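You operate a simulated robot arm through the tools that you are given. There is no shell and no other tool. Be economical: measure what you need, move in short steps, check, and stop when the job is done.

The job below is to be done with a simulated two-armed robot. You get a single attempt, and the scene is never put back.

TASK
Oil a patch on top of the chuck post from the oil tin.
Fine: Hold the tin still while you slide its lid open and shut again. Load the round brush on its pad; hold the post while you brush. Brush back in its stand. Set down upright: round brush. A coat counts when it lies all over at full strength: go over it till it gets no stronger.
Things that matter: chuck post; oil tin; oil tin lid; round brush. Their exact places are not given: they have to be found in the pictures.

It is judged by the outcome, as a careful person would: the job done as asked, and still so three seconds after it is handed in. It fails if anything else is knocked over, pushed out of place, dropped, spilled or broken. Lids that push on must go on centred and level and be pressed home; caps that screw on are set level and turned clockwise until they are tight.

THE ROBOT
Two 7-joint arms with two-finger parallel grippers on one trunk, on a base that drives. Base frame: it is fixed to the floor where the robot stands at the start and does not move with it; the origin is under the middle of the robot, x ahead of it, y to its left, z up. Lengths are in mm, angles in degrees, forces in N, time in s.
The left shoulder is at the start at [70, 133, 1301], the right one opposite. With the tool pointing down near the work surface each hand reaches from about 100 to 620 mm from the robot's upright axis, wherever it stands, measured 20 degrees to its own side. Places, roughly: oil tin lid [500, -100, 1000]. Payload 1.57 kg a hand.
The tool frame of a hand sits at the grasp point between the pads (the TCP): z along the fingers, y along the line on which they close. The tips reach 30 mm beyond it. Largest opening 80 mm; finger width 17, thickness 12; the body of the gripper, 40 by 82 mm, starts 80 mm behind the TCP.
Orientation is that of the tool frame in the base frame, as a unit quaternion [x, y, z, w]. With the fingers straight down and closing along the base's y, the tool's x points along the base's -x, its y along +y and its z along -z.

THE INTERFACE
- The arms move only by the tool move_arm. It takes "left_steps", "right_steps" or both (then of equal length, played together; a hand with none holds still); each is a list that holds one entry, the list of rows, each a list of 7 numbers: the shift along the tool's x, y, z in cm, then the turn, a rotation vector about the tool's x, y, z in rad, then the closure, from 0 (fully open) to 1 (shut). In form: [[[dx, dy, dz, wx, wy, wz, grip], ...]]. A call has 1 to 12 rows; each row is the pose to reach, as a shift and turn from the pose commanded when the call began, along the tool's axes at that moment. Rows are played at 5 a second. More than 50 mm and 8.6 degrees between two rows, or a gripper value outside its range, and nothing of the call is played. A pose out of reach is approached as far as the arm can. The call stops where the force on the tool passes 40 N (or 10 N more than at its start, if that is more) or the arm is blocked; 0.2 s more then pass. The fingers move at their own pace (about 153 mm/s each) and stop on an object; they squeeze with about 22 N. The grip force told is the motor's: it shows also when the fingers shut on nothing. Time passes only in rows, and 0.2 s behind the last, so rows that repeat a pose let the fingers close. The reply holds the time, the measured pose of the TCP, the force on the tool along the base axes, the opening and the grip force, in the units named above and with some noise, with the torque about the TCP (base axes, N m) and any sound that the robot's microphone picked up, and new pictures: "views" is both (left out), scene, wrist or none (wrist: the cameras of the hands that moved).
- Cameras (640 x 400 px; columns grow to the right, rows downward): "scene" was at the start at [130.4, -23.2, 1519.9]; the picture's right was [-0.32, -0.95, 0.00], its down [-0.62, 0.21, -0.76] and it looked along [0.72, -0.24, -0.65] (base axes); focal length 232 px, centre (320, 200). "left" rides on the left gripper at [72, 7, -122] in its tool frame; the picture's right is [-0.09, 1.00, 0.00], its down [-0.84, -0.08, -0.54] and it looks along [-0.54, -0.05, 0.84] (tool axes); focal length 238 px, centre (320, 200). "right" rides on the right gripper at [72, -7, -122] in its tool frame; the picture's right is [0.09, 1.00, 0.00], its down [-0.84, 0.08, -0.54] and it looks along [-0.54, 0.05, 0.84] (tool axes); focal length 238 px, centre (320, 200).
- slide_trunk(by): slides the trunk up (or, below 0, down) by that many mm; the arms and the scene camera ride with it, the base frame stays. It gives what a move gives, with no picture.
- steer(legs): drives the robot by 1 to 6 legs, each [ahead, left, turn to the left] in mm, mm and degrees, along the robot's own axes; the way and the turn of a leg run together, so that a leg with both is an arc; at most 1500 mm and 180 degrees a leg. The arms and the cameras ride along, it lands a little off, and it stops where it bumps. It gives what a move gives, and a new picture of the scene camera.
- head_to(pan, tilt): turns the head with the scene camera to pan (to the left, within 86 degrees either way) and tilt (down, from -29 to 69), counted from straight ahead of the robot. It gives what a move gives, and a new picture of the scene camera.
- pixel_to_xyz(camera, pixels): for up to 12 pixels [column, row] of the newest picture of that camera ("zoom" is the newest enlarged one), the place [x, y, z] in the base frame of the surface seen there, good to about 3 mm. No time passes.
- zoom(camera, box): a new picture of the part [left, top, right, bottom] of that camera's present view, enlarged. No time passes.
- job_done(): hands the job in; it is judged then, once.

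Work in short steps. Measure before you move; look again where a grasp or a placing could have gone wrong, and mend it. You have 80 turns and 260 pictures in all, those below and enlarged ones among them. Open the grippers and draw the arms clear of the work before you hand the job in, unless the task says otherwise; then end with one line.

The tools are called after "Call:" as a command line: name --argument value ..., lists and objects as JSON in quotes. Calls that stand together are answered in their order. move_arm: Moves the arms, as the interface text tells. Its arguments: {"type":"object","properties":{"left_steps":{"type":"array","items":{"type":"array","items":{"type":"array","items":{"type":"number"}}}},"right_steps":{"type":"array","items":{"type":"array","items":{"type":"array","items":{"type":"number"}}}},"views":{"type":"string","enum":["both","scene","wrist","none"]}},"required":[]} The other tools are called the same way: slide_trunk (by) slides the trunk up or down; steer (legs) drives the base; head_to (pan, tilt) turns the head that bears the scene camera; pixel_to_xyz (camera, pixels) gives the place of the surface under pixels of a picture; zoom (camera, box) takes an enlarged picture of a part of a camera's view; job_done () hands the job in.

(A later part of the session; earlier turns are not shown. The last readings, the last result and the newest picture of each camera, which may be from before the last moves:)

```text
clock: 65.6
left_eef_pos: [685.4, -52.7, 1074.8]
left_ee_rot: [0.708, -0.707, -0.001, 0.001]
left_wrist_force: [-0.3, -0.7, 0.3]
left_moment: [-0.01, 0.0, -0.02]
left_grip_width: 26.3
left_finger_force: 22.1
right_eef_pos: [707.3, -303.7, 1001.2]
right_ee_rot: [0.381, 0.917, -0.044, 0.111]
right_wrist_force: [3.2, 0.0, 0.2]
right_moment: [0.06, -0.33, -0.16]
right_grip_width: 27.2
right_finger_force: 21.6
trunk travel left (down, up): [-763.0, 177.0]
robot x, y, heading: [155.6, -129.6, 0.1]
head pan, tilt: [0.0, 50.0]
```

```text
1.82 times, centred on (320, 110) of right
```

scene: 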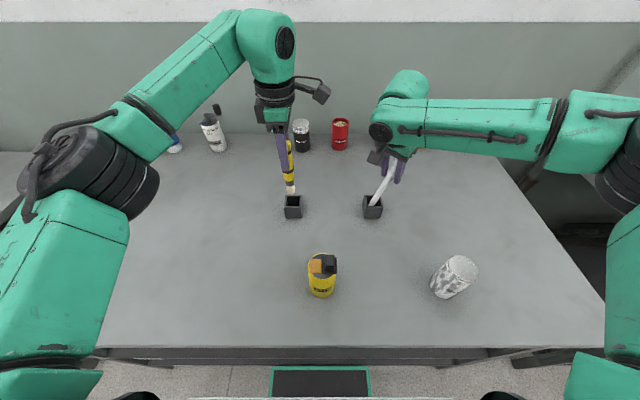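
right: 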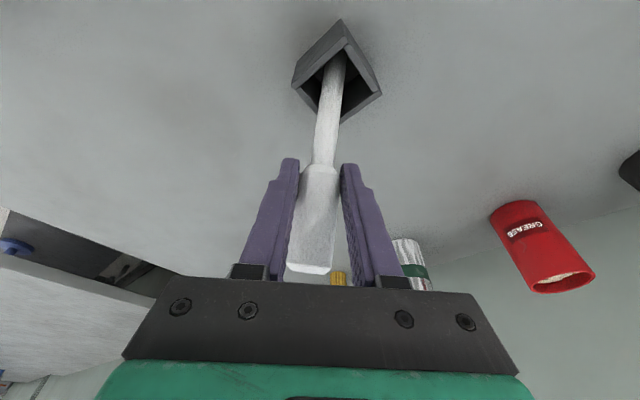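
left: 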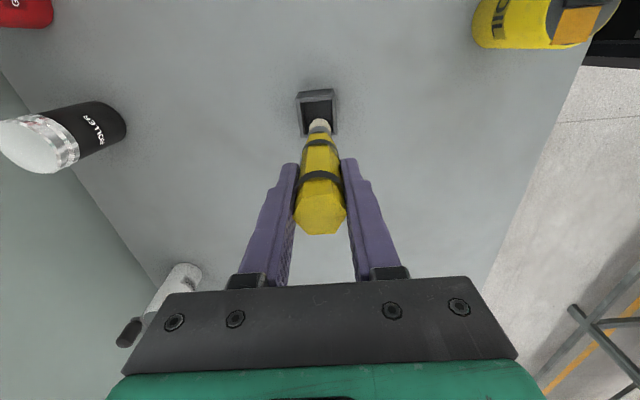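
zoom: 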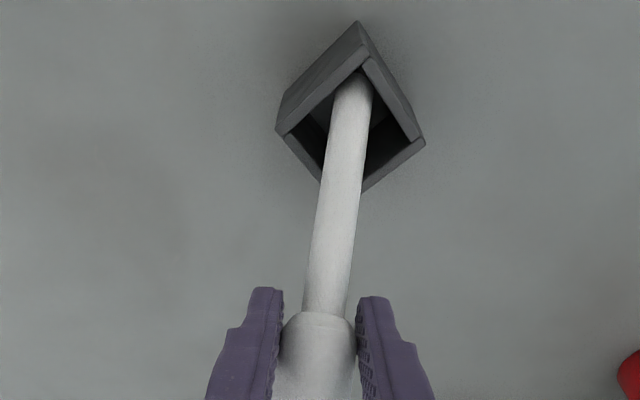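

The yellow tool is the round brush (ferrule and cream bristles), held upright in the left hand. First I stand the white rod upright again over its cup by rotating the right hand about its closing axis.

Call:
move_arm --right_steps '[[[0.85, 0.21, -0.52, 0, -0.1125, 0, 0.95], [1.7, 0.42, -1.04, 0, -0.225, 0, 0.95], [2.55, 0.64, -1.55, 0, -0.3375, 0, 0.95], [3.4, 0.85, -2.07, 0, -0.45, 0, 0.95], [3.4, 0.85, -2.07, 0, -0.45, 0, 0.95]]]' --views "wrist"

Call:
zoom --camera "scene" --box '[320, 120, 440, 230]'

Call:
zoom --camera "left" --box '[0, 0, 640, 400]'

```text
clock: 66.8
left_eef_pos: [686.0, -50.5, 1075.0]
left_ee_rot: [0.708, -0.707, 0.0, -0.001]
left_wrist_force: [0.0, 0.1, 0.2]
left_moment: [-0.01, -0.01, 0.03]
left_grip_width: 26.7
left_finger_force: 22.0
right_eef_pos: [673.4, -287.4, 1021.1]
right_ee_rot: [0.36, 0.87, -0.126, 0.314]
right_wrist_force: [-1.0, 7.4, -1.2]
right_moment: [0.78, 0.17, 0.04]
right_grip_width: 27.3
right_finger_force: 22.4
right hand out of reach, approached as far as the arm can: row 2, 3, 4, 5
trunk travel left (down, up): [-763.0, 177.0]
robot x, y, heading: [158.2, -127.4, 0.0]
head pan, tilt: [0.0, 50.0]
```

right: 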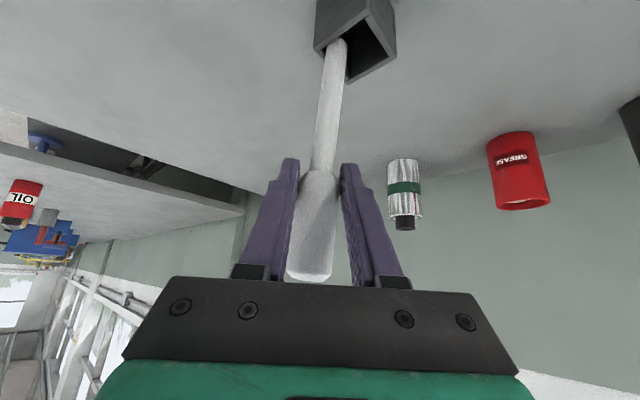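

```text
3.64 times, centred on (380, 175) of scene
```

zoom: 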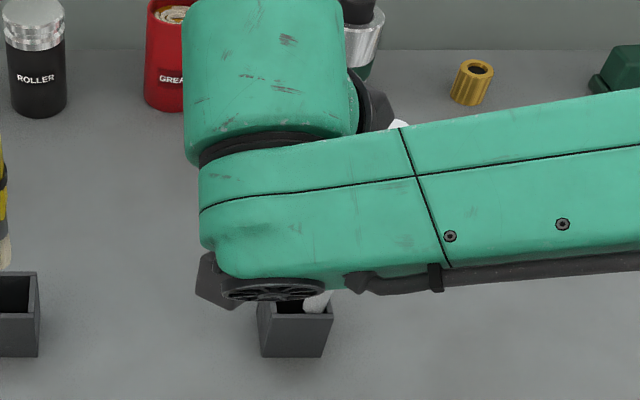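

```text
1.00 times, centred on (320, 200) of left
```

zoom: 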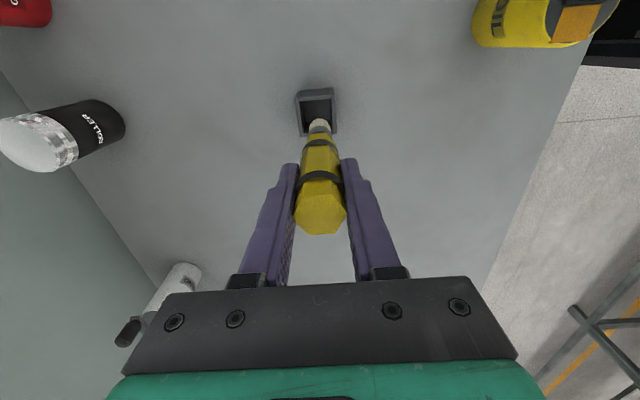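

The rod is upright now but about 16 mm short in y, touching the cup wall (7 N). I drive 15 mm left to centre it; the brush in the left hand is well above everything.

Call:
steer --legs '[[3, 15, 0]]'

Call:
zoom --camera "right" --box '[240, 0, 440, 180]'

Call:
pixel_to_xyz --camera "zoom" --pixels '[[310, 130], [295, 220], [275, 300], [245, 340], [430, 60], [490, 170], [350, 270], [240, 150], [330, 10]]'

```text
clock: 67.5
left_eef_pos: [687.6, -40.1, 1075.2]
left_ee_rot: [0.707, -0.707, -0.002, -0.001]
left_wrist_force: [0.0, -0.8, 0.1]
left_moment: [0.01, 0.01, 0.0]
left_grip_width: 26.6
left_finger_force: 21.7
right_eef_pos: [675.6, -277.6, 1020.5]
right_ee_rot: [0.362, 0.869, -0.126, 0.313]
right_wrist_force: [0.5, 1.0, -0.3]
right_moment: [0.05, 0.02, 0.0]
right_grip_width: 26.7
right_finger_force: 21.7
trunk travel left (down, up): [-763.0, 177.0]
robot x, y, heading: [161.9, -112.6, 0.0]
head pan, tilt: [0.0, 50.0]
```

scene: 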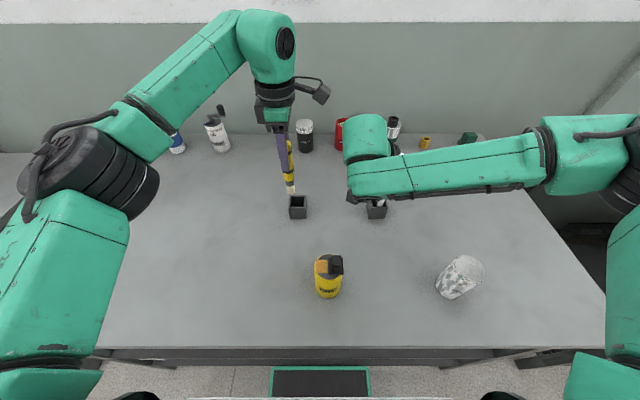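

```text
2.22 times, centred on (340, 90) of right
```

zoom: 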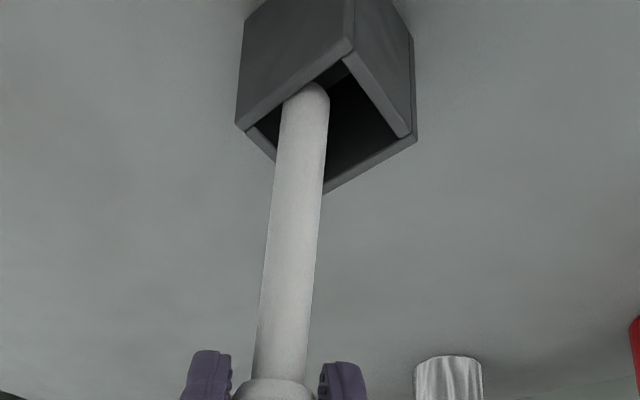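

```text
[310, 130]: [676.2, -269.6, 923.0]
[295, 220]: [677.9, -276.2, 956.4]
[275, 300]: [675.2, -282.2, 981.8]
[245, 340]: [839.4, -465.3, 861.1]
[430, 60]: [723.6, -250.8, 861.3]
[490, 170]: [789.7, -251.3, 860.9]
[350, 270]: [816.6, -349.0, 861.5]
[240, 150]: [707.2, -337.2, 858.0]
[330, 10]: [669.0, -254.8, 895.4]
```

The rod still leans ~11° toward -y. I correct that with a small rotation and shift it toward the cup's centre.

Call:
move_arm --right_steps '[[[-0.1, 0.5, 0.1, 0.054, -0.07, -0.045, 0.95], [-0.22, 1.13, 0.18, 0.109, -0.141, -0.09, 0.95], [-0.22, 1.13, 0.18, 0.109, -0.141, -0.09, 0.95]]]' --views "none"

Call:
zoom --camera "right" --box '[240, 0, 440, 180]'

Call:
pixel_to_xyz --camera "zoom" --pixels '[[310, 130], [303, 180], [295, 220], [285, 260], [278, 300]]'

```text
clock: 68.3
left_eef_pos: [687.4, -37.3, 1074.2]
left_ee_rot: [0.708, -0.707, 0.0, -0.001]
left_wrist_force: [-0.4, -0.3, -0.3]
left_moment: [-0.03, 0.0, 0.01]
left_grip_width: 26.5
left_finger_force: 22.1
right_eef_pos: [667.5, -304.6, 1033.8]
right_ee_rot: [0.328, 0.852, -0.214, 0.347]
right_wrist_force: [0.3, -0.1, -0.1]
right_moment: [0.03, 0.05, -0.03]
right_grip_width: 26.3
right_finger_force: 22.0
right hand out of reach, approached as far as the arm can: row 1, 2, 3
trunk travel left (down, up): [-763.0, 177.0]
robot x, y, heading: [155.8, -112.2, -0.2]
head pan, tilt: [0.0, 50.0]
```

```text
2.22 times, centred on (340, 90) of right
```

zoom: 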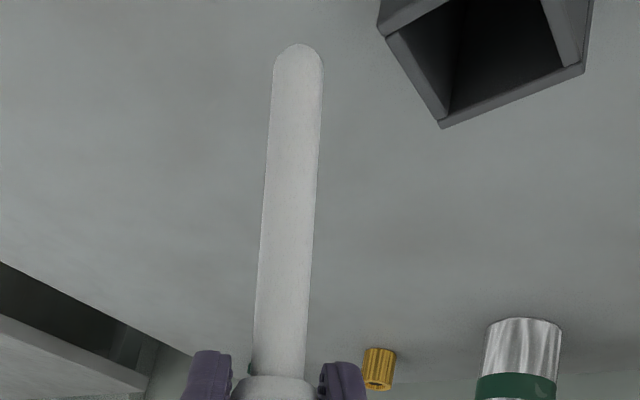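

```text
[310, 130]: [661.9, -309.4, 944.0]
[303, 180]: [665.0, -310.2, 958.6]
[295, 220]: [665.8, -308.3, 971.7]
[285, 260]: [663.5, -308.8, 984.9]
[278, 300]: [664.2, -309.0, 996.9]
```

The rod is vertical now but drifted out of the cup to about (667,-311). Rotating the base left ~4.7° swings it (+15,+42) onto the cup; I raise the trunk 25 mm first for clearance.

Call:
slide_trunk --by 25

Call:
steer --legs '[[0, 0, 4.7]]'

Call:
zoom --camera "right" --box '[240, 0, 440, 180]'

Call:
pixel_to_xyz --camera "zoom" --pixels '[[300, 70], [300, 130], [290, 220], [278, 300], [380, 30], [440, 120], [580, 70], [560, 10]]'

```text
clock: 69.1
left_eef_pos: [688.3, -37.2, 1100.6]
left_ee_rot: [0.708, -0.706, 0.0, 0.0]
left_wrist_force: [0.1, 0.2, -0.7]
left_moment: [0.0, 0.02, -0.03]
left_grip_width: 26.5
left_finger_force: 21.9
right_eef_pos: [667.4, -303.6, 1057.9]
right_ee_rot: [0.328, 0.852, -0.214, 0.348]
right_wrist_force: [-0.3, 0.7, -0.7]
right_moment: [-0.01, -0.01, 0.01]
right_grip_width: 26.5
right_finger_force: 22.0
trunk travel left (down, up): [-788.0, 152.0]
robot x, y, heading: [160.2, -112.5, 0.0]
head pan, tilt: [0.0, 50.0]
```

```text
clock: 69.9
left_eef_pos: [679.9, -26.5, 1099.2]
left_ee_rot: [0.718, -0.696, 0.0, 0.0]
left_wrist_force: [-0.1, 0.3, 0.3]
left_moment: [-0.01, 0.0, 0.0]
left_grip_width: 26.6
left_finger_force: 22.3
right_eef_pos: [668.1, -292.7, 1058.2]
right_ee_rot: [0.316, 0.857, -0.208, 0.349]
right_wrist_force: [-0.6, -0.1, -0.6]
right_moment: [0.02, 0.03, 0.0]
right_grip_width: 26.6
right_finger_force: 22.4
trunk travel left (down, up): [-788.0, 152.0]
robot x, y, heading: [152.2, -116.8, 1.6]
head pan, tilt: [0.0, 50.0]
stopped in leg 1: the robot was blocked; the commanded pose is now the measured one
```

scene: 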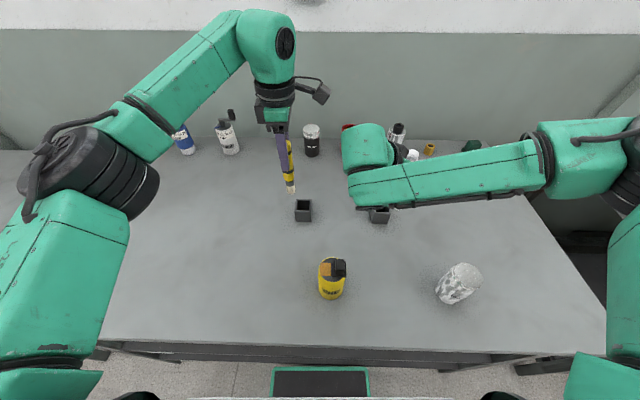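

```text
2.22 times, centred on (340, 90) of right
```

zoom: 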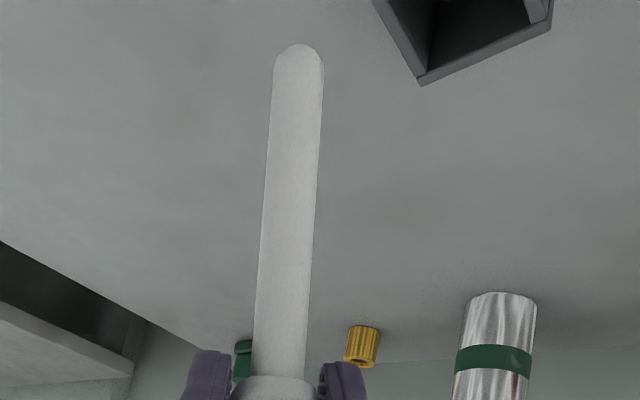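

```text
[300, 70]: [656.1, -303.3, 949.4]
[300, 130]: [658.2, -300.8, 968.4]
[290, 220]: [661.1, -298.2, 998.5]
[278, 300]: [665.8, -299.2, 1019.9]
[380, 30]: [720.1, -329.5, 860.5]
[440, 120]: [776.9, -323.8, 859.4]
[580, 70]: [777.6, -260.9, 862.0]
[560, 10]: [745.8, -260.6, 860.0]
```

The base is blocked, so I give up turning. I undo the right hand's lean back to the orientation in which the rod came out, which the arm reaches, placing it above the cup at (707,-304) along the original vertical path.

Call:
steer --legs '[[3, -10, -1.6]]'

Call:
move_arm --right_steps '[[[-0.77, 0.33, 0.26, -0.0256, 0.118, 0.0129, 0.95], [-1.54, 0.67, 0.52, -0.051, 0.236, 0.0258, 0.95], [-2.3, 1.0, 0.79, -0.0768, 0.354, 0.0386, 0.95], [-3.07, 1.34, 1.05, -0.1024, 0.472, 0.0515, 0.95], [-3.84, 1.67, 1.31, -0.128, 0.5905, 0.0644, 0.95], [-3.84, 1.67, 1.31, -0.128, 0.5905, 0.0644, 0.95]]]' --views "wrist"

Call:
pixel_to_xyz --camera "right" --pixels '[[330, 45], [328, 60], [326, 100], [323, 150], [320, 190]]'

Call:
zoom --camera "scene" --box '[330, 110, 450, 230]'

```text
clock: 70.7
left_eef_pos: [684.3, -46.6, 1099.8]
left_ee_rot: [0.708, -0.706, 0.001, 0.001]
left_wrist_force: [-0.5, 0.5, -0.5]
left_moment: [-0.05, 0.0, 0.03]
left_grip_width: 26.5
left_finger_force: 21.8
right_eef_pos: [663.6, -314.7, 1059.3]
right_ee_rot: [0.328, 0.852, -0.214, 0.348]
right_wrist_force: [0.4, -0.3, -1.1]
right_moment: [-0.03, 0.0, 0.01]
right_grip_width: 26.6
right_finger_force: 22.0
trunk travel left (down, up): [-788.0, 152.0]
robot x, y, heading: [157.2, -127.6, 0.0]
head pan, tilt: [0.0, 50.0]
```

scene: 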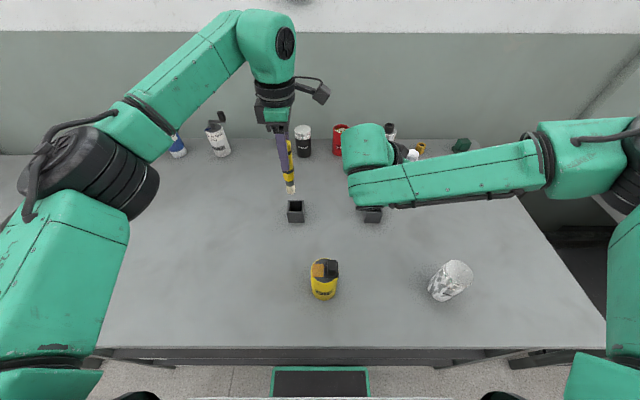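

```text
clock: 72.1
left_eef_pos: [685.4, -50.1, 1101.0]
left_ee_rot: [0.709, -0.705, 0.0, -0.001]
left_wrist_force: [0.3, -0.4, 0.1]
left_moment: [-0.02, 0.0, 0.0]
left_grip_width: 26.6
left_finger_force: 22.2
right_eef_pos: [703.9, -328.7, 1074.8]
right_ee_rot: [0.38, 0.918, -0.042, 0.111]
right_wrist_force: [-0.7, 0.1, -0.4]
right_moment: [-0.02, 0.0, 0.0]
right_grip_width: 26.5
right_finger_force: 21.5
trunk travel left (down, up): [-788.0, 152.0]
robot x, y, heading: [158.0, -123.5, -0.1]
head pan, tilt: [0.0, 50.0]
```

right: 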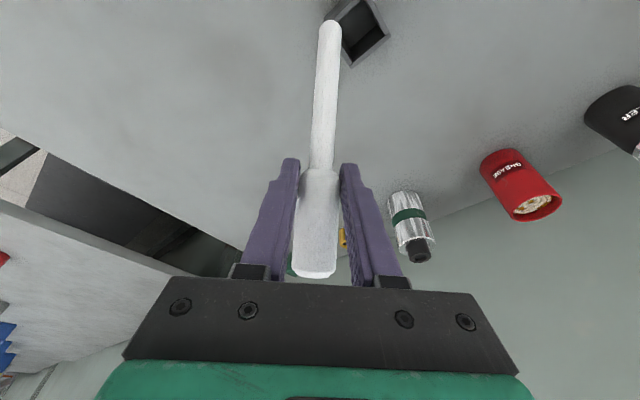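

```text
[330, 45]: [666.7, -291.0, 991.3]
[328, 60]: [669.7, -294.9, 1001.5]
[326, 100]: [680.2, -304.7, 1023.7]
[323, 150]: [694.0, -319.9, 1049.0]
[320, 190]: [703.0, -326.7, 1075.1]
```

```text
3.33 times, centred on (390, 170) of scene
```

zoom: 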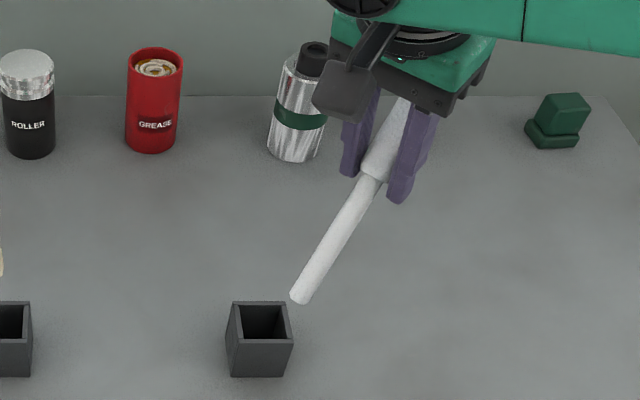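

Reachable again; the tip is about 25 mm short in y. I drive 23 mm left, and lower partway to check entry.

Call:
steer --legs '[[4, 23, 0]]'

Call:
slide_trunk --by -40

Call:
zoom --camera "right" --box '[240, 0, 440, 150]'

Call:
zoom --camera "scene" --box '[330, 110, 450, 230]'

```text
clock: 72.9
left_eef_pos: [687.4, -31.6, 1100.4]
left_ee_rot: [0.708, -0.707, -0.001, -0.001]
left_wrist_force: [-0.1, -0.7, -0.1]
left_moment: [0.02, -0.01, 0.01]
left_grip_width: 26.5
left_finger_force: 21.3
right_eef_pos: [704.2, -310.3, 1074.1]
right_ee_rot: [0.381, 0.917, -0.042, 0.11]
right_wrist_force: [0.3, -1.7, -0.1]
right_moment: [0.02, 0.01, 0.0]
right_grip_width: 26.6
right_finger_force: 22.1
trunk travel left (down, up): [-788.0, 152.0]
robot x, y, heading: [161.4, -100.8, -0.0]
head pan, tilt: [0.0, 50.0]
```

scene: 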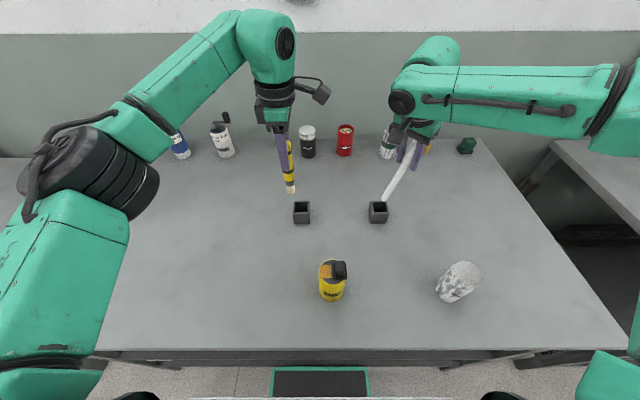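

```text
clock: 73.7
left_eef_pos: [687.9, -27.2, 1059.5]
left_ee_rot: [0.708, -0.707, 0.0, 0.001]
left_wrist_force: [0.0, -0.3, -0.5]
left_moment: [-0.01, 0.04, 0.01]
left_grip_width: 26.9
left_finger_force: 21.7
right_eef_pos: [705.1, -304.9, 1033.7]
right_ee_rot: [0.382, 0.917, -0.043, 0.111]
right_wrist_force: [-0.4, 0.0, -0.6]
right_moment: [-0.04, -0.02, -0.02]
right_grip_width: 26.3
right_finger_force: 21.8
trunk travel left (down, up): [-748.0, 192.0]
robot x, y, heading: [156.7, -101.9, -0.1]
head pan, tilt: [0.0, 50.0]
```

```text
2.67 times, centred on (340, 75) of right
```

zoom: 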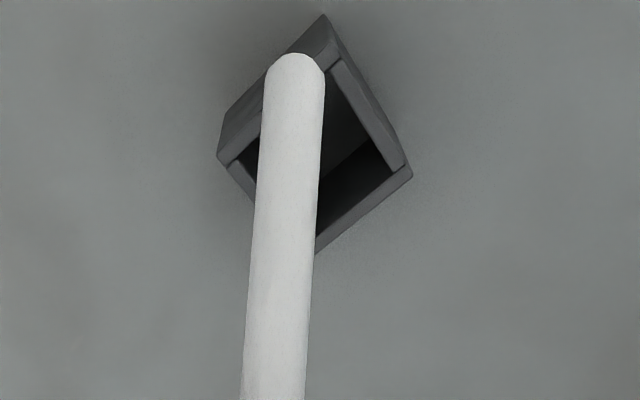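

```text
3.33 times, centred on (390, 170) of scene
```

zoom: 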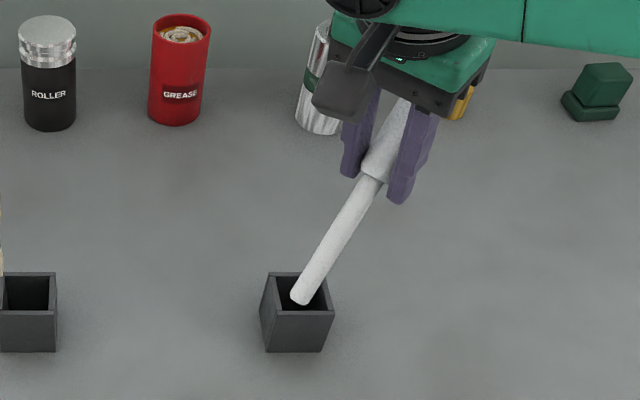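

I measure the tip and the cup's rim to be sure it will enter.

Call:
pixel_to_xyz --camera "zoom" --pixels '[[303, 296], [298, 301], [278, 275], [325, 275], [332, 311], [267, 309], [300, 311], [300, 330], [320, 290]]'

Call:
zoom --camera "right" --box '[240, 0, 440, 150]'

Call:
pixel_to_xyz --camera "zoom" --pixels '[[295, 62], [295, 75], [225, 160], [325, 50], [400, 170], [315, 240], [336, 70]]'

```text
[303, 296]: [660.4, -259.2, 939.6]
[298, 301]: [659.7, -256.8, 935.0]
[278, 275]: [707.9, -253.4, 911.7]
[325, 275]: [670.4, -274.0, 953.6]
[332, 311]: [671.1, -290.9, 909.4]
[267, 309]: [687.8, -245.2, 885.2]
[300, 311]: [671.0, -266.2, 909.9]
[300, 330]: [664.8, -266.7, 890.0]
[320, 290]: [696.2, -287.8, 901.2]
```

```text
2.67 times, centred on (340, 75) of right
```

zoom: 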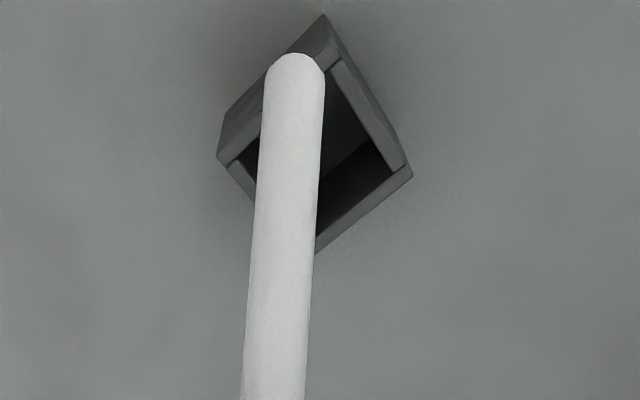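

```text
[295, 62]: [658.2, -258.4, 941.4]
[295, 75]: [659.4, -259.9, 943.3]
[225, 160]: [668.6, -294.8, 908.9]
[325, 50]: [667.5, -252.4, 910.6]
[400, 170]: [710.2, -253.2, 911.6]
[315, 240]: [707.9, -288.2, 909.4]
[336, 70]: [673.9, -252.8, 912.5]
```

Tip axis is at about (664,-262); the cup's inside spans x 673–705, y -290..-257. Rotating the hand a further -0.18 rad swings the tip about (+15,-15) into the middle.

Call:
move_arm --right_steps '[[[0, 0, 0, 0, -0.09, 0, 0.95], [0, 0, 0, 0, -0.18, 0, 0.95], [0, 0, 0, 0, -0.18, 0, 0.95]]]' --views "none"

Call:
zoom --camera "right" --box '[240, 0, 440, 150]'

Call:
pixel_to_xyz --camera "zoom" --pixels '[[295, 40], [295, 50], [295, 62], [295, 75], [290, 120], [280, 250]]'

```text
clock: 74.5
left_eef_pos: [688.9, -28.2, 1059.2]
left_ee_rot: [0.708, -0.706, 0.0, 0.001]
left_wrist_force: [0.0, -0.4, 0.0]
left_moment: [0.05, 0.02, 0.01]
left_grip_width: 26.1
left_finger_force: 21.8
right_eef_pos: [706.0, -305.8, 1034.4]
right_ee_rot: [0.375, 0.903, -0.076, 0.193]
right_wrist_force: [0.4, -0.2, -0.4]
right_moment: [0.0, -0.02, 0.02]
right_grip_width: 26.5
right_finger_force: 22.2
trunk travel left (down, up): [-748.0, 192.0]
robot x, y, heading: [157.5, -102.2, -0.1]
head pan, tilt: [0.0, 50.0]
```

```text
2.67 times, centred on (340, 75) of right
```

zoom: 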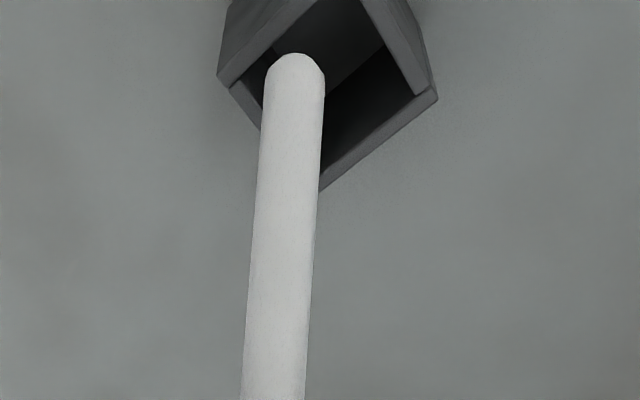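

```text
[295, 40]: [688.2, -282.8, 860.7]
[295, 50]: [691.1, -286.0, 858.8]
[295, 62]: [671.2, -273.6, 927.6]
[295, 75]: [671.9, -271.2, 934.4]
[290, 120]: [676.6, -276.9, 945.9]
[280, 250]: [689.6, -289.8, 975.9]
```

That worked without drift: tip axis now ≈(675,-277), lean ~16°. I rotate the remaining -0.27 rad to make the rod vertical, rising 1 cm.

Call:
move_arm --right_steps '[[[0, 0, -0.5, 0, -0.09, 0, 0.95], [0, 0, -1, 0, -0.18, 0, 0.95], [0, 0, -1, 0, -0.27, 0, 0.95], [0, 0, -1, 0, -0.27, 0, 0.95]]]' --views "none"

Call:
zoom --camera "right" --box '[240, 0, 440, 150]'

Call:
pixel_to_xyz --camera "zoom" --pixels '[[295, 65], [295, 75], [290, 120], [280, 250], [275, 350]]'

```text
clock: 75.5
left_eef_pos: [688.3, -27.3, 1061.2]
left_ee_rot: [0.708, -0.706, 0.001, 0.0]
left_wrist_force: [0.4, -0.7, 0.2]
left_moment: [-0.01, 0.01, 0.03]
left_grip_width: 26.5
left_finger_force: 22.1
right_eef_pos: [702.4, -302.8, 1043.6]
right_ee_rot: [0.361, 0.869, -0.127, 0.314]
right_wrist_force: [0.2, 0.5, -0.7]
right_moment: [0.02, 0.05, 0.01]
right_grip_width: 26.6
right_finger_force: 21.9
trunk travel left (down, up): [-748.0, 192.0]
robot x, y, heading: [161.3, -102.4, -0.1]
head pan, tilt: [0.0, 50.0]
```

```text
2.67 times, centred on (340, 75) of right
```

zoom: 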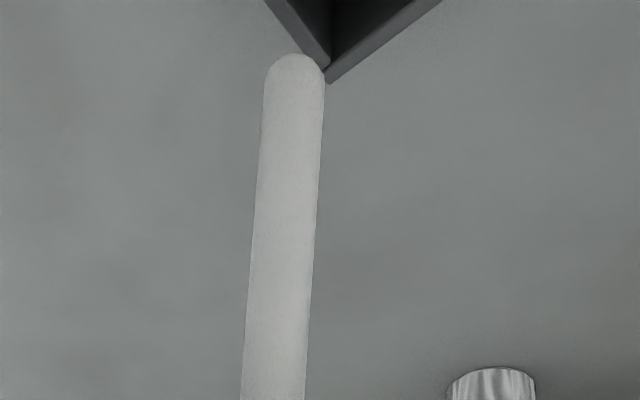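

```text
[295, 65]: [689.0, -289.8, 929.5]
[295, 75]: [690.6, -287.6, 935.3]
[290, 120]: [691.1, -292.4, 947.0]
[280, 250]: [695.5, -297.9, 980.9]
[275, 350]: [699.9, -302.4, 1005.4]
```

About 12° of lean remains. I rotate -0.2 more, then drive so that the rod comes over the cup's centre.

Call:
move_arm --right_steps '[[[0, 0, -0.3, 0, -0.1, 0, 0.95], [0, 0, -0.6, 0, -0.2, 0, 0.95], [0, 0, -0.6, 0, -0.2, 0, 0.95]]]' --views "none"

Call:
steer --legs '[[-15, 35, 0]]'

Call:
zoom --camera "right" --box '[240, 0, 440, 150]'

Call:
pixel_to_xyz --camera "zoom" --pixels '[[295, 65], [295, 75], [290, 120], [280, 250], [275, 350]]'

```text
clock: 76.3
left_eef_pos: [687.2, -27.4, 1060.2]
left_ee_rot: [0.708, -0.706, 0.0, 0.0]
left_wrist_force: [0.0, 0.0, -0.3]
left_moment: [-0.05, -0.01, 0.06]
left_grip_width: 26.7
left_finger_force: 22.1
right_eef_pos: [700.0, -301.1, 1047.4]
right_ee_rot: [0.347, 0.833, -0.163, 0.399]
right_wrist_force: [0.7, 0.5, -0.3]
right_moment: [-0.02, -0.02, 0.04]
right_grip_width: 26.5
right_finger_force: 22.5
trunk travel left (down, up): [-748.0, 192.0]
robot x, y, heading: [160.5, -103.3, 0.0]
head pan, tilt: [0.0, 50.0]
```

```text
clock: 77.2
left_eef_pos: [674.3, 1.1, 1059.0]
left_ee_rot: [-0.707, 0.707, 0.003, 0.001]
left_wrist_force: [-0.1, 0.4, -0.5]
left_moment: [0.05, 0.04, 0.02]
left_grip_width: 26.6
left_finger_force: 22.0
right_eef_pos: [686.2, -271.0, 1045.5]
right_ee_rot: [0.348, 0.834, -0.161, 0.396]
right_wrist_force: [0.7, -1.4, -0.7]
right_moment: [-0.02, 0.02, 0.01]
right_grip_width: 26.6
right_finger_force: 22.0
trunk travel left (down, up): [-748.0, 192.0]
robot x, y, heading: [144.0, -66.5, -0.1]
head pan, tilt: [0.0, 50.0]
```

scene: 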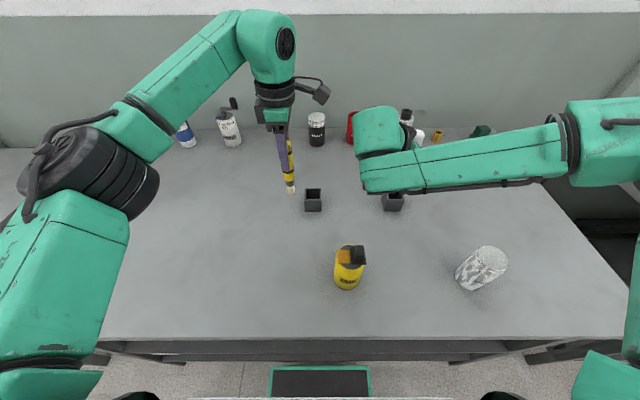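

```text
2.67 times, centred on (340, 75) of right
```

zoom: 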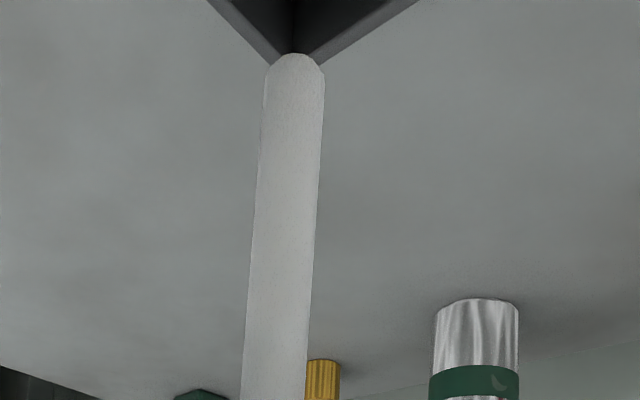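

```text
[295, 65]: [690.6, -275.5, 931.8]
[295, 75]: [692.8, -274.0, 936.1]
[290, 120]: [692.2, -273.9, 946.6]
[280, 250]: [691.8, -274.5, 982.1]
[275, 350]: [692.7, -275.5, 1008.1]
```

The rod is vertical with its axis near (695,-278), inside the cup opening. I nudge the base slightly and lower the trunk 52 mm, then read the force.

Call:
steer --legs '[[-5, 5, 0]]'

Call:
slide_trunk --by -50

Call:
zoom --camera "right" --box '[240, 0, 440, 150]'

```text
clock: 77.9
left_eef_pos: [670.3, 9.9, 1059.7]
left_ee_rot: [0.708, -0.707, -0.001, 0.001]
left_wrist_force: [0.3, 0.2, -0.6]
left_moment: [-0.02, 0.03, 0.03]
left_grip_width: 26.6
left_finger_force: 21.9
right_eef_pos: [680.2, -263.5, 1046.5]
right_ee_rot: [0.348, 0.833, -0.163, 0.398]
right_wrist_force: [-0.4, 0.1, -0.7]
right_moment: [-0.02, 0.03, 0.01]
right_grip_width: 26.2
right_finger_force: 21.8
trunk travel left (down, up): [-748.0, 192.0]
robot x, y, heading: [138.7, -63.5, -0.1]
head pan, tilt: [0.0, 50.0]
```

scene: 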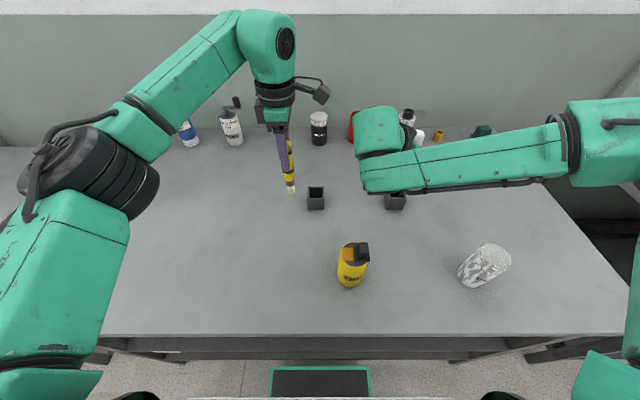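

```text
clock: 78.8
left_eef_pos: [667.7, 10.3, 1010.7]
left_ee_rot: [-0.707, 0.708, -0.001, 0.0]
left_wrist_force: [-0.2, 0.1, -0.1]
left_moment: [-0.02, 0.0, 0.0]
left_grip_width: 26.5
left_finger_force: 22.3
right_eef_pos: [679.3, -262.6, 997.8]
right_ee_rot: [0.347, 0.834, -0.162, 0.397]
right_wrist_force: [0.7, -0.2, -0.2]
right_moment: [0.01, -0.01, 0.02]
right_grip_width: 26.4
right_finger_force: 21.9
trunk travel left (down, up): [-698.0, 242.0]
robot x, y, heading: [139.8, -64.2, 0.2]
head pan, tilt: [0.0, 50.0]
```

```text
2.67 times, centred on (340, 75) of right
```

zoom: 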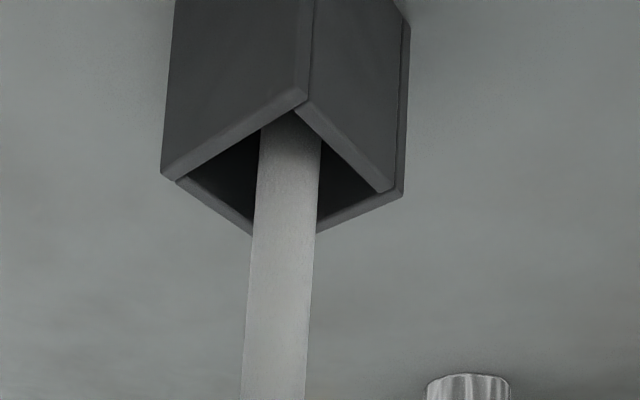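

The rod is in the cup, vertical and central. I lower the last 9 mm, then open and retreat along the tool axis.

Call:
slide_trunk --by -9

Call:
move_arm --right_steps '[[[0, 0, 0, 0, 0, 0, 0.85], [0, 0, 0, 0, 0, 0, 0.6], [0, 0, 0, 0, 0, 0, 0.3], [0, 0, 0, 0, 0, 0, 0.1], [0, 0, 0, 0, 0, 0, 0.1], [0, 0, -3, 0, 0, 0, 0.1], [0, 0, -7, 0, 0, 0, 0.1], [0, 0, -11, 0, 0, 0, 0.1], [0, 0, -15, 0, 0, 0, 0.1]]]'

```text
clock: 79.4
left_eef_pos: [668.9, 10.7, 1001.1]
left_ee_rot: [-0.707, 0.708, 0.0, 0.0]
left_wrist_force: [0.6, -0.7, -1.1]
left_moment: [0.03, 0.02, -0.01]
left_grip_width: 26.6
left_finger_force: 21.7
right_eef_pos: [680.7, -262.5, 988.4]
right_ee_rot: [0.347, 0.833, -0.162, 0.398]
right_wrist_force: [1.0, 0.4, -0.2]
right_moment: [-0.02, 0.02, 0.0]
right_grip_width: 26.6
right_finger_force: 22.0
trunk travel left (down, up): [-689.0, 251.0]
robot x, y, heading: [142.0, -63.4, -0.1]
head pan, tilt: [0.0, 50.0]
```

```text
clock: 81.4
left_eef_pos: [665.2, 9.9, 1003.4]
left_ee_rot: [-0.707, 0.707, 0.0, 0.001]
left_wrist_force: [0.6, 0.0, 0.3]
left_moment: [0.02, 0.0, -0.02]
left_grip_width: 26.6
left_finger_force: 21.5
right_eef_pos: [592.2, -205.0, 1083.6]
right_ee_rot: [0.348, 0.833, -0.162, 0.399]
right_wrist_force: [0.0, -0.4, 0.8]
right_moment: [0.0, -0.02, -0.01]
right_grip_width: 71.7
right_finger_force: 0.1
right hand out of reach, approached as far as the arm can: row 8, 9
trunk travel left (down, up): [-689.0, 251.0]
robot x, y, heading: [142.6, -63.0, -0.3]
head pan, tilt: [0.0, 50.0]
```

scene: 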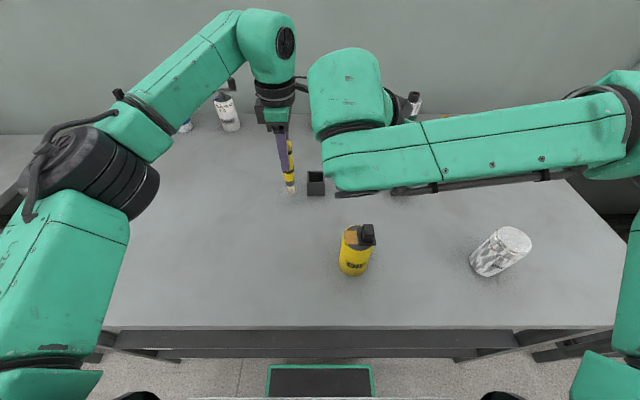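
right: 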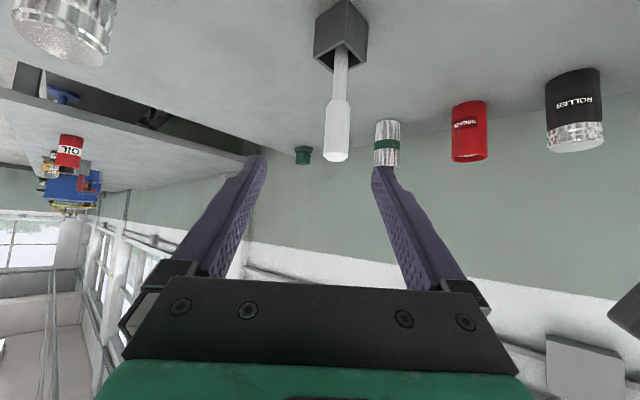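

The white rod stands upright in its stand. Turns are getting scarce, so I combine: raise the trunk, drive so the tin lies before the left arm, and bring the brush over the pad; the right hand rides along high.

Call:
slide_trunk --by 125

Call:
steer --legs '[[-15, -118, 0]]'

Call:
move_arm --left_steps '[[[0.1, 4, 0.2, 0, 0, 0, 0.9], [0.2, 8, 0.4, 0, 0, 0, 0.9], [0.3, 12, 0.6, 0, 0, 0, 0.9], [0.5, 15, 0.8, 0, 0, 0, 0.9], [0.5, 17.1, 1.0, 0, 0, 0, 0.9], [0.5, 17.1, 1.0, 0, 0, 0, 0.9]]]' --views "both"

Call:
zoom --camera "scene" --box '[270, 170, 400, 300]'

```text
clock: 83.0
left_eef_pos: [668.0, 11.4, 1125.8]
left_ee_rot: [-0.707, 0.707, 0.0, 0.001]
left_wrist_force: [-0.2, 0.6, 0.7]
left_moment: [0.03, 0.03, 0.0]
left_grip_width: 26.6
left_finger_force: 21.9
right_eef_pos: [594.1, -203.6, 1207.5]
right_ee_rot: [0.347, 0.833, -0.162, 0.398]
right_wrist_force: [-0.3, 0.0, 0.3]
right_moment: [-0.01, -0.01, 0.01]
right_grip_width: 72.1
right_finger_force: 0.0
trunk travel left (down, up): [-814.0, 126.0]
robot x, y, heading: [140.6, -64.6, 0.3]
head pan, tilt: [0.0, 50.0]
```

```text
clock: 84.2
left_eef_pos: [653.9, -102.5, 1125.4]
left_ee_rot: [0.708, -0.706, 0.001, 0.001]
left_wrist_force: [-0.4, 0.6, -1.3]
left_moment: [-0.01, -0.01, 0.02]
left_grip_width: 26.5
left_finger_force: 21.8
right_eef_pos: [579.7, -315.1, 1207.0]
right_ee_rot: [0.346, 0.834, -0.163, 0.398]
right_wrist_force: [-0.4, -0.3, 0.6]
right_moment: [-0.04, 0.0, 0.04]
right_grip_width: 71.9
right_finger_force: 0.1
trunk travel left (down, up): [-814.0, 126.0]
robot x, y, heading: [123.7, -178.3, 0.1]
head pan, tilt: [0.0, 50.0]
```

scene: 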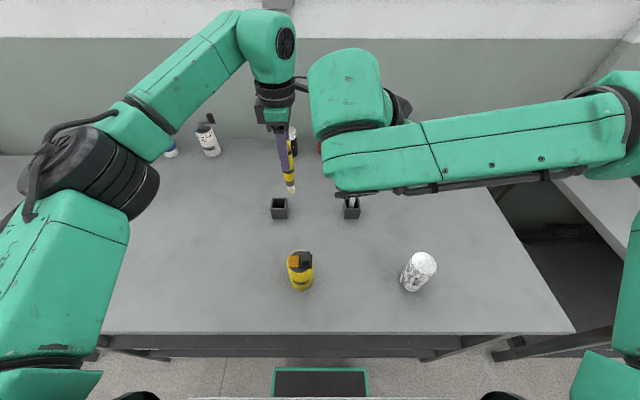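

```text
clock: 85.6
left_eef_pos: [480.5, -108.2, 1116.7]
left_ee_rot: [0.707, -0.707, 0.0, 0.0]
left_wrist_force: [0.1, -0.8, -0.6]
left_moment: [-0.01, 0.01, 0.0]
left_grip_width: 26.4
left_finger_force: 22.5
right_eef_pos: [579.6, -319.0, 1207.7]
right_ee_rot: [0.347, 0.834, -0.162, 0.399]
right_wrist_force: [-0.5, -0.6, 0.3]
right_moment: [-0.04, -0.02, -0.02]
right_grip_width: 71.5
right_finger_force: 0.0
trunk travel left (down, up): [-814.0, 126.0]
robot x, y, heading: [128.9, -180.8, -0.1]
head pan, tilt: [0.0, 50.0]
```

scene: 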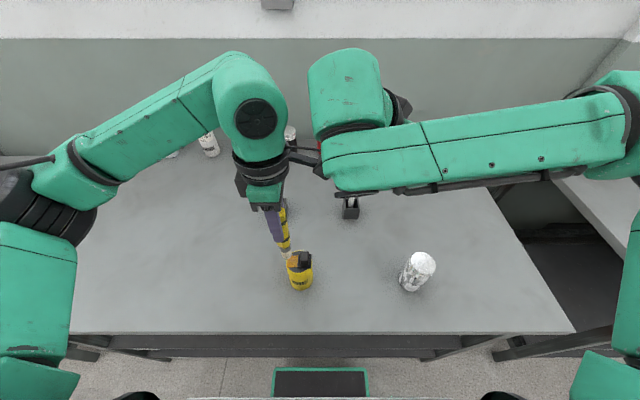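
left: 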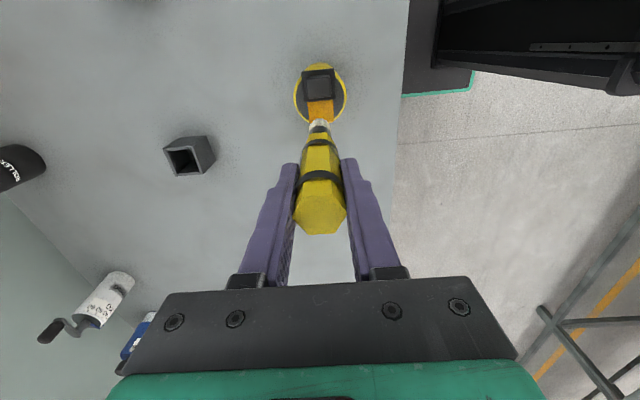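

```text
3.08 times, centred on (335, 235) of scene
```

zoom: 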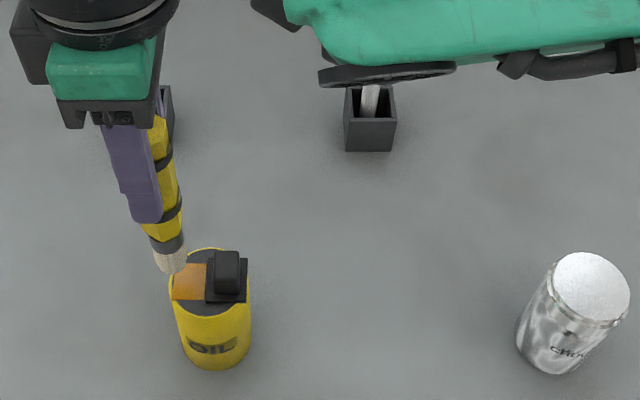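

The brush hangs right by the pad. I measure the tip and pad points, then descend to the predicted contact (TCP ≈1083) and make small strokes within the pad.

Call:
pixel_to_xyz --camera "zoom" --pixels '[[172, 268], [172, 258], [190, 285], [195, 270], [178, 295], [205, 290]]'

Call:
move_arm --left_steps '[[[0.5, 0, 1.5, 0, 0, 0, 0.9], [0.5, 0, 2.6, 0, 0, 0, 0.9], [0.5, 0, 3.2, 0, 0, 0, 0.9], [0.5, 0.4, 3.4, 0, 0, 0, 0.9], [0.5, -0.4, 3.4, 0, 0, 0, 0.9], [0.3, -0.4, 3.4, 0, 0, 0, 0.9], [0.3, 0.4, 3.4, 0, 0, 0, 0.9], [0.5, 0, 3.4, 0, 0, 0, 0.9]]]' --views "none"

Call:
zoom --camera "scene" --box '[270, 225, 330, 295]'

Call:
zoom --camera "left" --box '[270, 40, 370, 170]'

```text
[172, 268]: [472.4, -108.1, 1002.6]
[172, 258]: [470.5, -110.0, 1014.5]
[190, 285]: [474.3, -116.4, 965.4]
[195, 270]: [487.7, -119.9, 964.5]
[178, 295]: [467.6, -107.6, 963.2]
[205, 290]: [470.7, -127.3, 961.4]
```

```text
clock: 86.0
left_eef_pos: [480.8, -112.6, 1108.7]
left_ee_rot: [0.708, -0.706, 0.005, 0.003]
left_wrist_force: [1.6, 5.1, 1.3]
left_moment: [-0.79, 0.07, -0.03]
left_grip_width: 26.4
left_finger_force: 21.9
right_eef_pos: [578.1, -323.1, 1203.7]
right_ee_rot: [0.346, 0.834, -0.172, 0.394]
right_wrist_force: [0.1, -4.3, -2.9]
right_moment: [-0.08, -0.24, 0.6]
right_grip_width: 72.0
right_finger_force: 0.1
trunk travel left (down, up): [-814.0, 126.0]
robot x, y, heading: [125.5, -184.0, -0.3]
head pan, tilt: [0.0, 50.0]
stopped in row 2 (left hand): the force on the tool passed its limit (the readings are from after the stop); the commanded pose is now the measured one
```

```text
5.71 times, centred on (300, 260) of scene
```

zoom: 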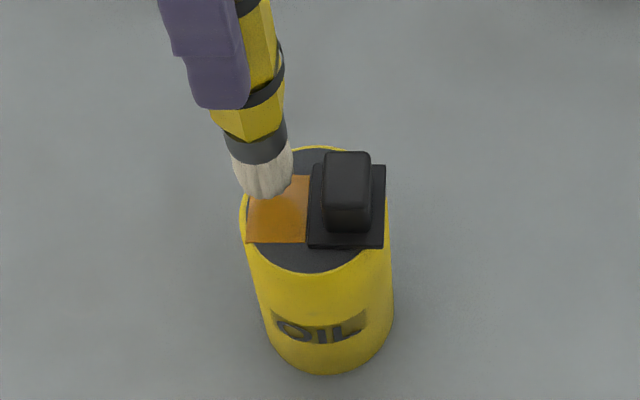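

```text
3.08 times, centred on (320, 105) of left
```

zoom: 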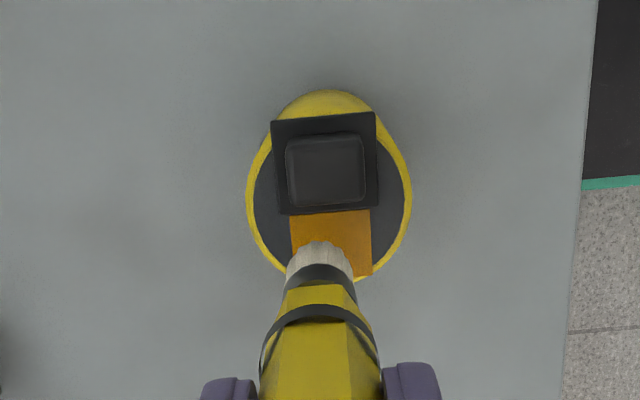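

The left camera housing met the right arm (force on both). I swing the right hand clear while turning it into the post-holding orientation, then dip the brush on the pad with small strokes and lift to inspect.

Call:
move_arm --right_steps '[[[0.49, -1.85, 0.46, -0.0071, 0.1267, 0.0615, 0], [0.98, -3.7, 0.91, -0.0143, 0.2535, 0.1231, 0], [1.46, -5.55, 1.37, -0.0214, 0.3802, 0.1846, 0], [1.95, -7.4, 1.82, -0.0285, 0.5069, 0.2461, 0], [2.44, -9.25, 2.28, -0.0357, 0.6337, 0.3077, 0], [2.93, -11.1, 2.73, -0.0428, 0.7604, 0.3692, 0], [3.41, -12.95, 3.19, -0.0499, 0.8871, 0.4307, 0], [3.9, -14.8, 3.64, -0.0571, 1.0139, 0.4923, 0]]]' --views "none"

Call:
move_arm --right_steps '[[[0, 0, 0, -0.0071, 0.1267, 0.0615, 0], [0, 0, 0, -0.0143, 0.2535, 0.1231, 0], [0, 0, 0, -0.0214, 0.3802, 0.1846, 0], [0, 0, 0, -0.0285, 0.5069, 0.2461, 0], [0, 0, 0, -0.0357, 0.6337, 0.3077, 0], [0, 0, 0, -0.0428, 0.7604, 0.3692, 0], [0, 0, 0, -0.0499, 0.8871, 0.4307, 0], [0, 0, 0, -0.0499, 0.8871, 0.4307, 0]]]' --views "none"

Call:
move_arm --left_steps '[[[0, 0, 1.2, 0, 0, 0, 0.9], [0, 0, 2.2, 0, 0, 0, 0.9], [0, 0, 2.6, 0, 0, 0, 0.9], [0, 0.4, 2.75, 0, 0, 0, 0.9], [0, -0.4, 2.75, 0, 0, 0, 0.9], [-0.2, -0.4, 2.75, 0, 0, 0, 0.9], [-0.2, 0.4, 2.75, 0, 0, 0, 0.9], [0.1, 0.4, 2.75, 0, 0, 0, 0.9], [0.1, -0.4, 2.75, 0, 0, 0, 0.9], [0, 0, 2.75, 0, 0, 0, 0.9], [0, 0, 2.75, 0, 0, 0, 0.9]]]' --views "scene"

Call:
zoom --camera "scene" --box '[270, 225, 330, 295]'

Call:
zoom --camera "left" --box '[270, 40, 370, 170]'

```text
clock: 87.8
left_eef_pos: [482.0, -116.1, 1106.9]
left_ee_rot: [0.708, -0.706, 0.004, 0.002]
left_wrist_force: [-0.1, 0.1, 0.4]
left_moment: [0.0, 0.0, -0.01]
left_grip_width: 26.6
left_finger_force: 22.1
right_eef_pos: [475.4, -430.9, 1150.6]
right_ee_rot: [0.557, 0.819, 0.137, -0.021]
right_wrist_force: [1.0, -0.8, -0.4]
right_moment: [0.03, -0.02, 0.02]
right_grip_width: 80.1
right_finger_force: 0.0
trunk travel left (down, up): [-814.0, 126.0]
robot x, y, heading: [121.9, -184.2, 0.2]
head pan, tilt: [0.0, 50.0]
```

```text
clock: 89.6
left_eef_pos: [483.5, -113.5, 1108.4]
left_ee_rot: [0.707, -0.707, 0.005, 0.002]
left_wrist_force: [-0.8, 0.7, 0.4]
left_moment: [0.0, 0.0, -0.01]
left_grip_width: 26.5
left_finger_force: 21.8
right_eef_pos: [476.1, -428.8, 1152.1]
right_ee_rot: [0.604, 0.593, 0.374, -0.38]
right_wrist_force: [-0.8, 0.3, -0.1]
right_moment: [-0.02, 0.03, 0.01]
right_grip_width: 80.2
right_finger_force: 0.0
trunk travel left (down, up): [-814.0, 126.0]
robot x, y, heading: [120.1, -177.3, 0.0]
head pan, tilt: [0.0, 50.0]
```

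```text
clock: 92.0
left_eef_pos: [479.3, -114.5, 1080.9]
left_ee_rot: [0.708, -0.707, 0.006, 0.002]
left_wrist_force: [-1.8, -0.1, 9.8]
left_moment: [-0.06, 0.15, 0.03]
left_grip_width: 26.2
left_finger_force: 22.0
right_eef_pos: [474.5, -429.2, 1153.6]
right_ee_rot: [0.603, 0.594, 0.373, -0.38]
right_wrist_force: [0.1, 0.6, -0.5]
right_moment: [0.01, -0.02, 0.01]
right_grip_width: 80.1
right_finger_force: 0.1
trunk travel left (down, up): [-814.0, 126.0]
robot x, y, heading: [123.3, -179.9, -0.0]
head pan, tilt: [0.0, 50.0]
```

scene: 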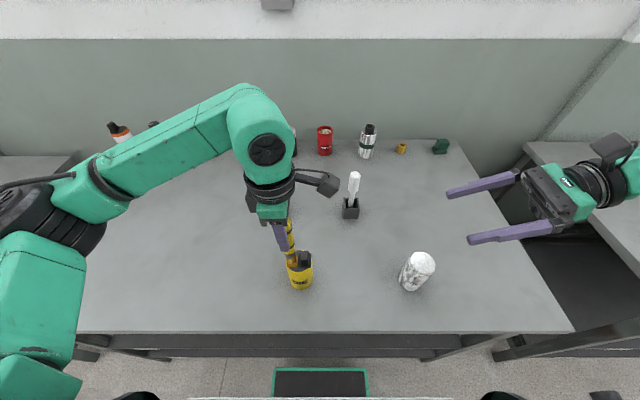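

```text
5.71 times, centred on (300, 260) of scene
```

zoom: 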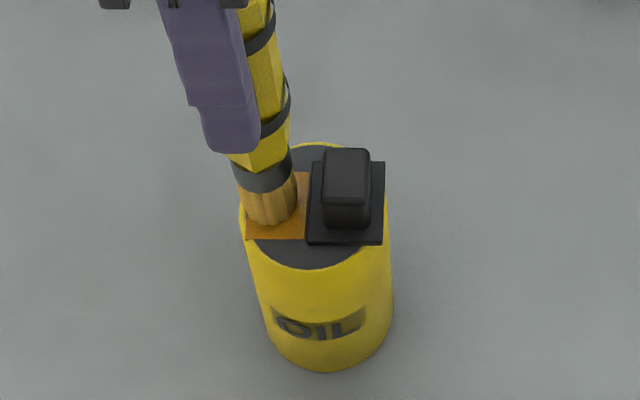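

```text
3.08 times, centred on (320, 105) of left
```

zoom: 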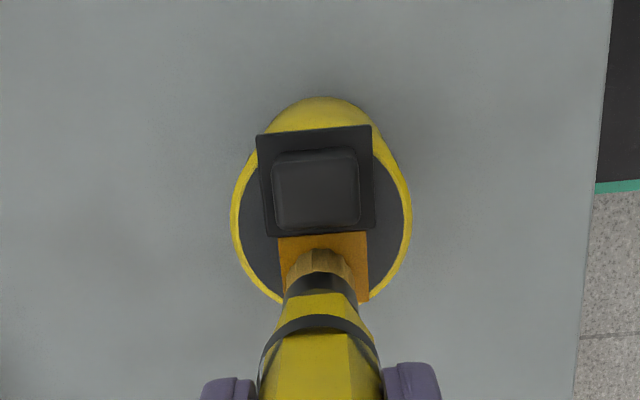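

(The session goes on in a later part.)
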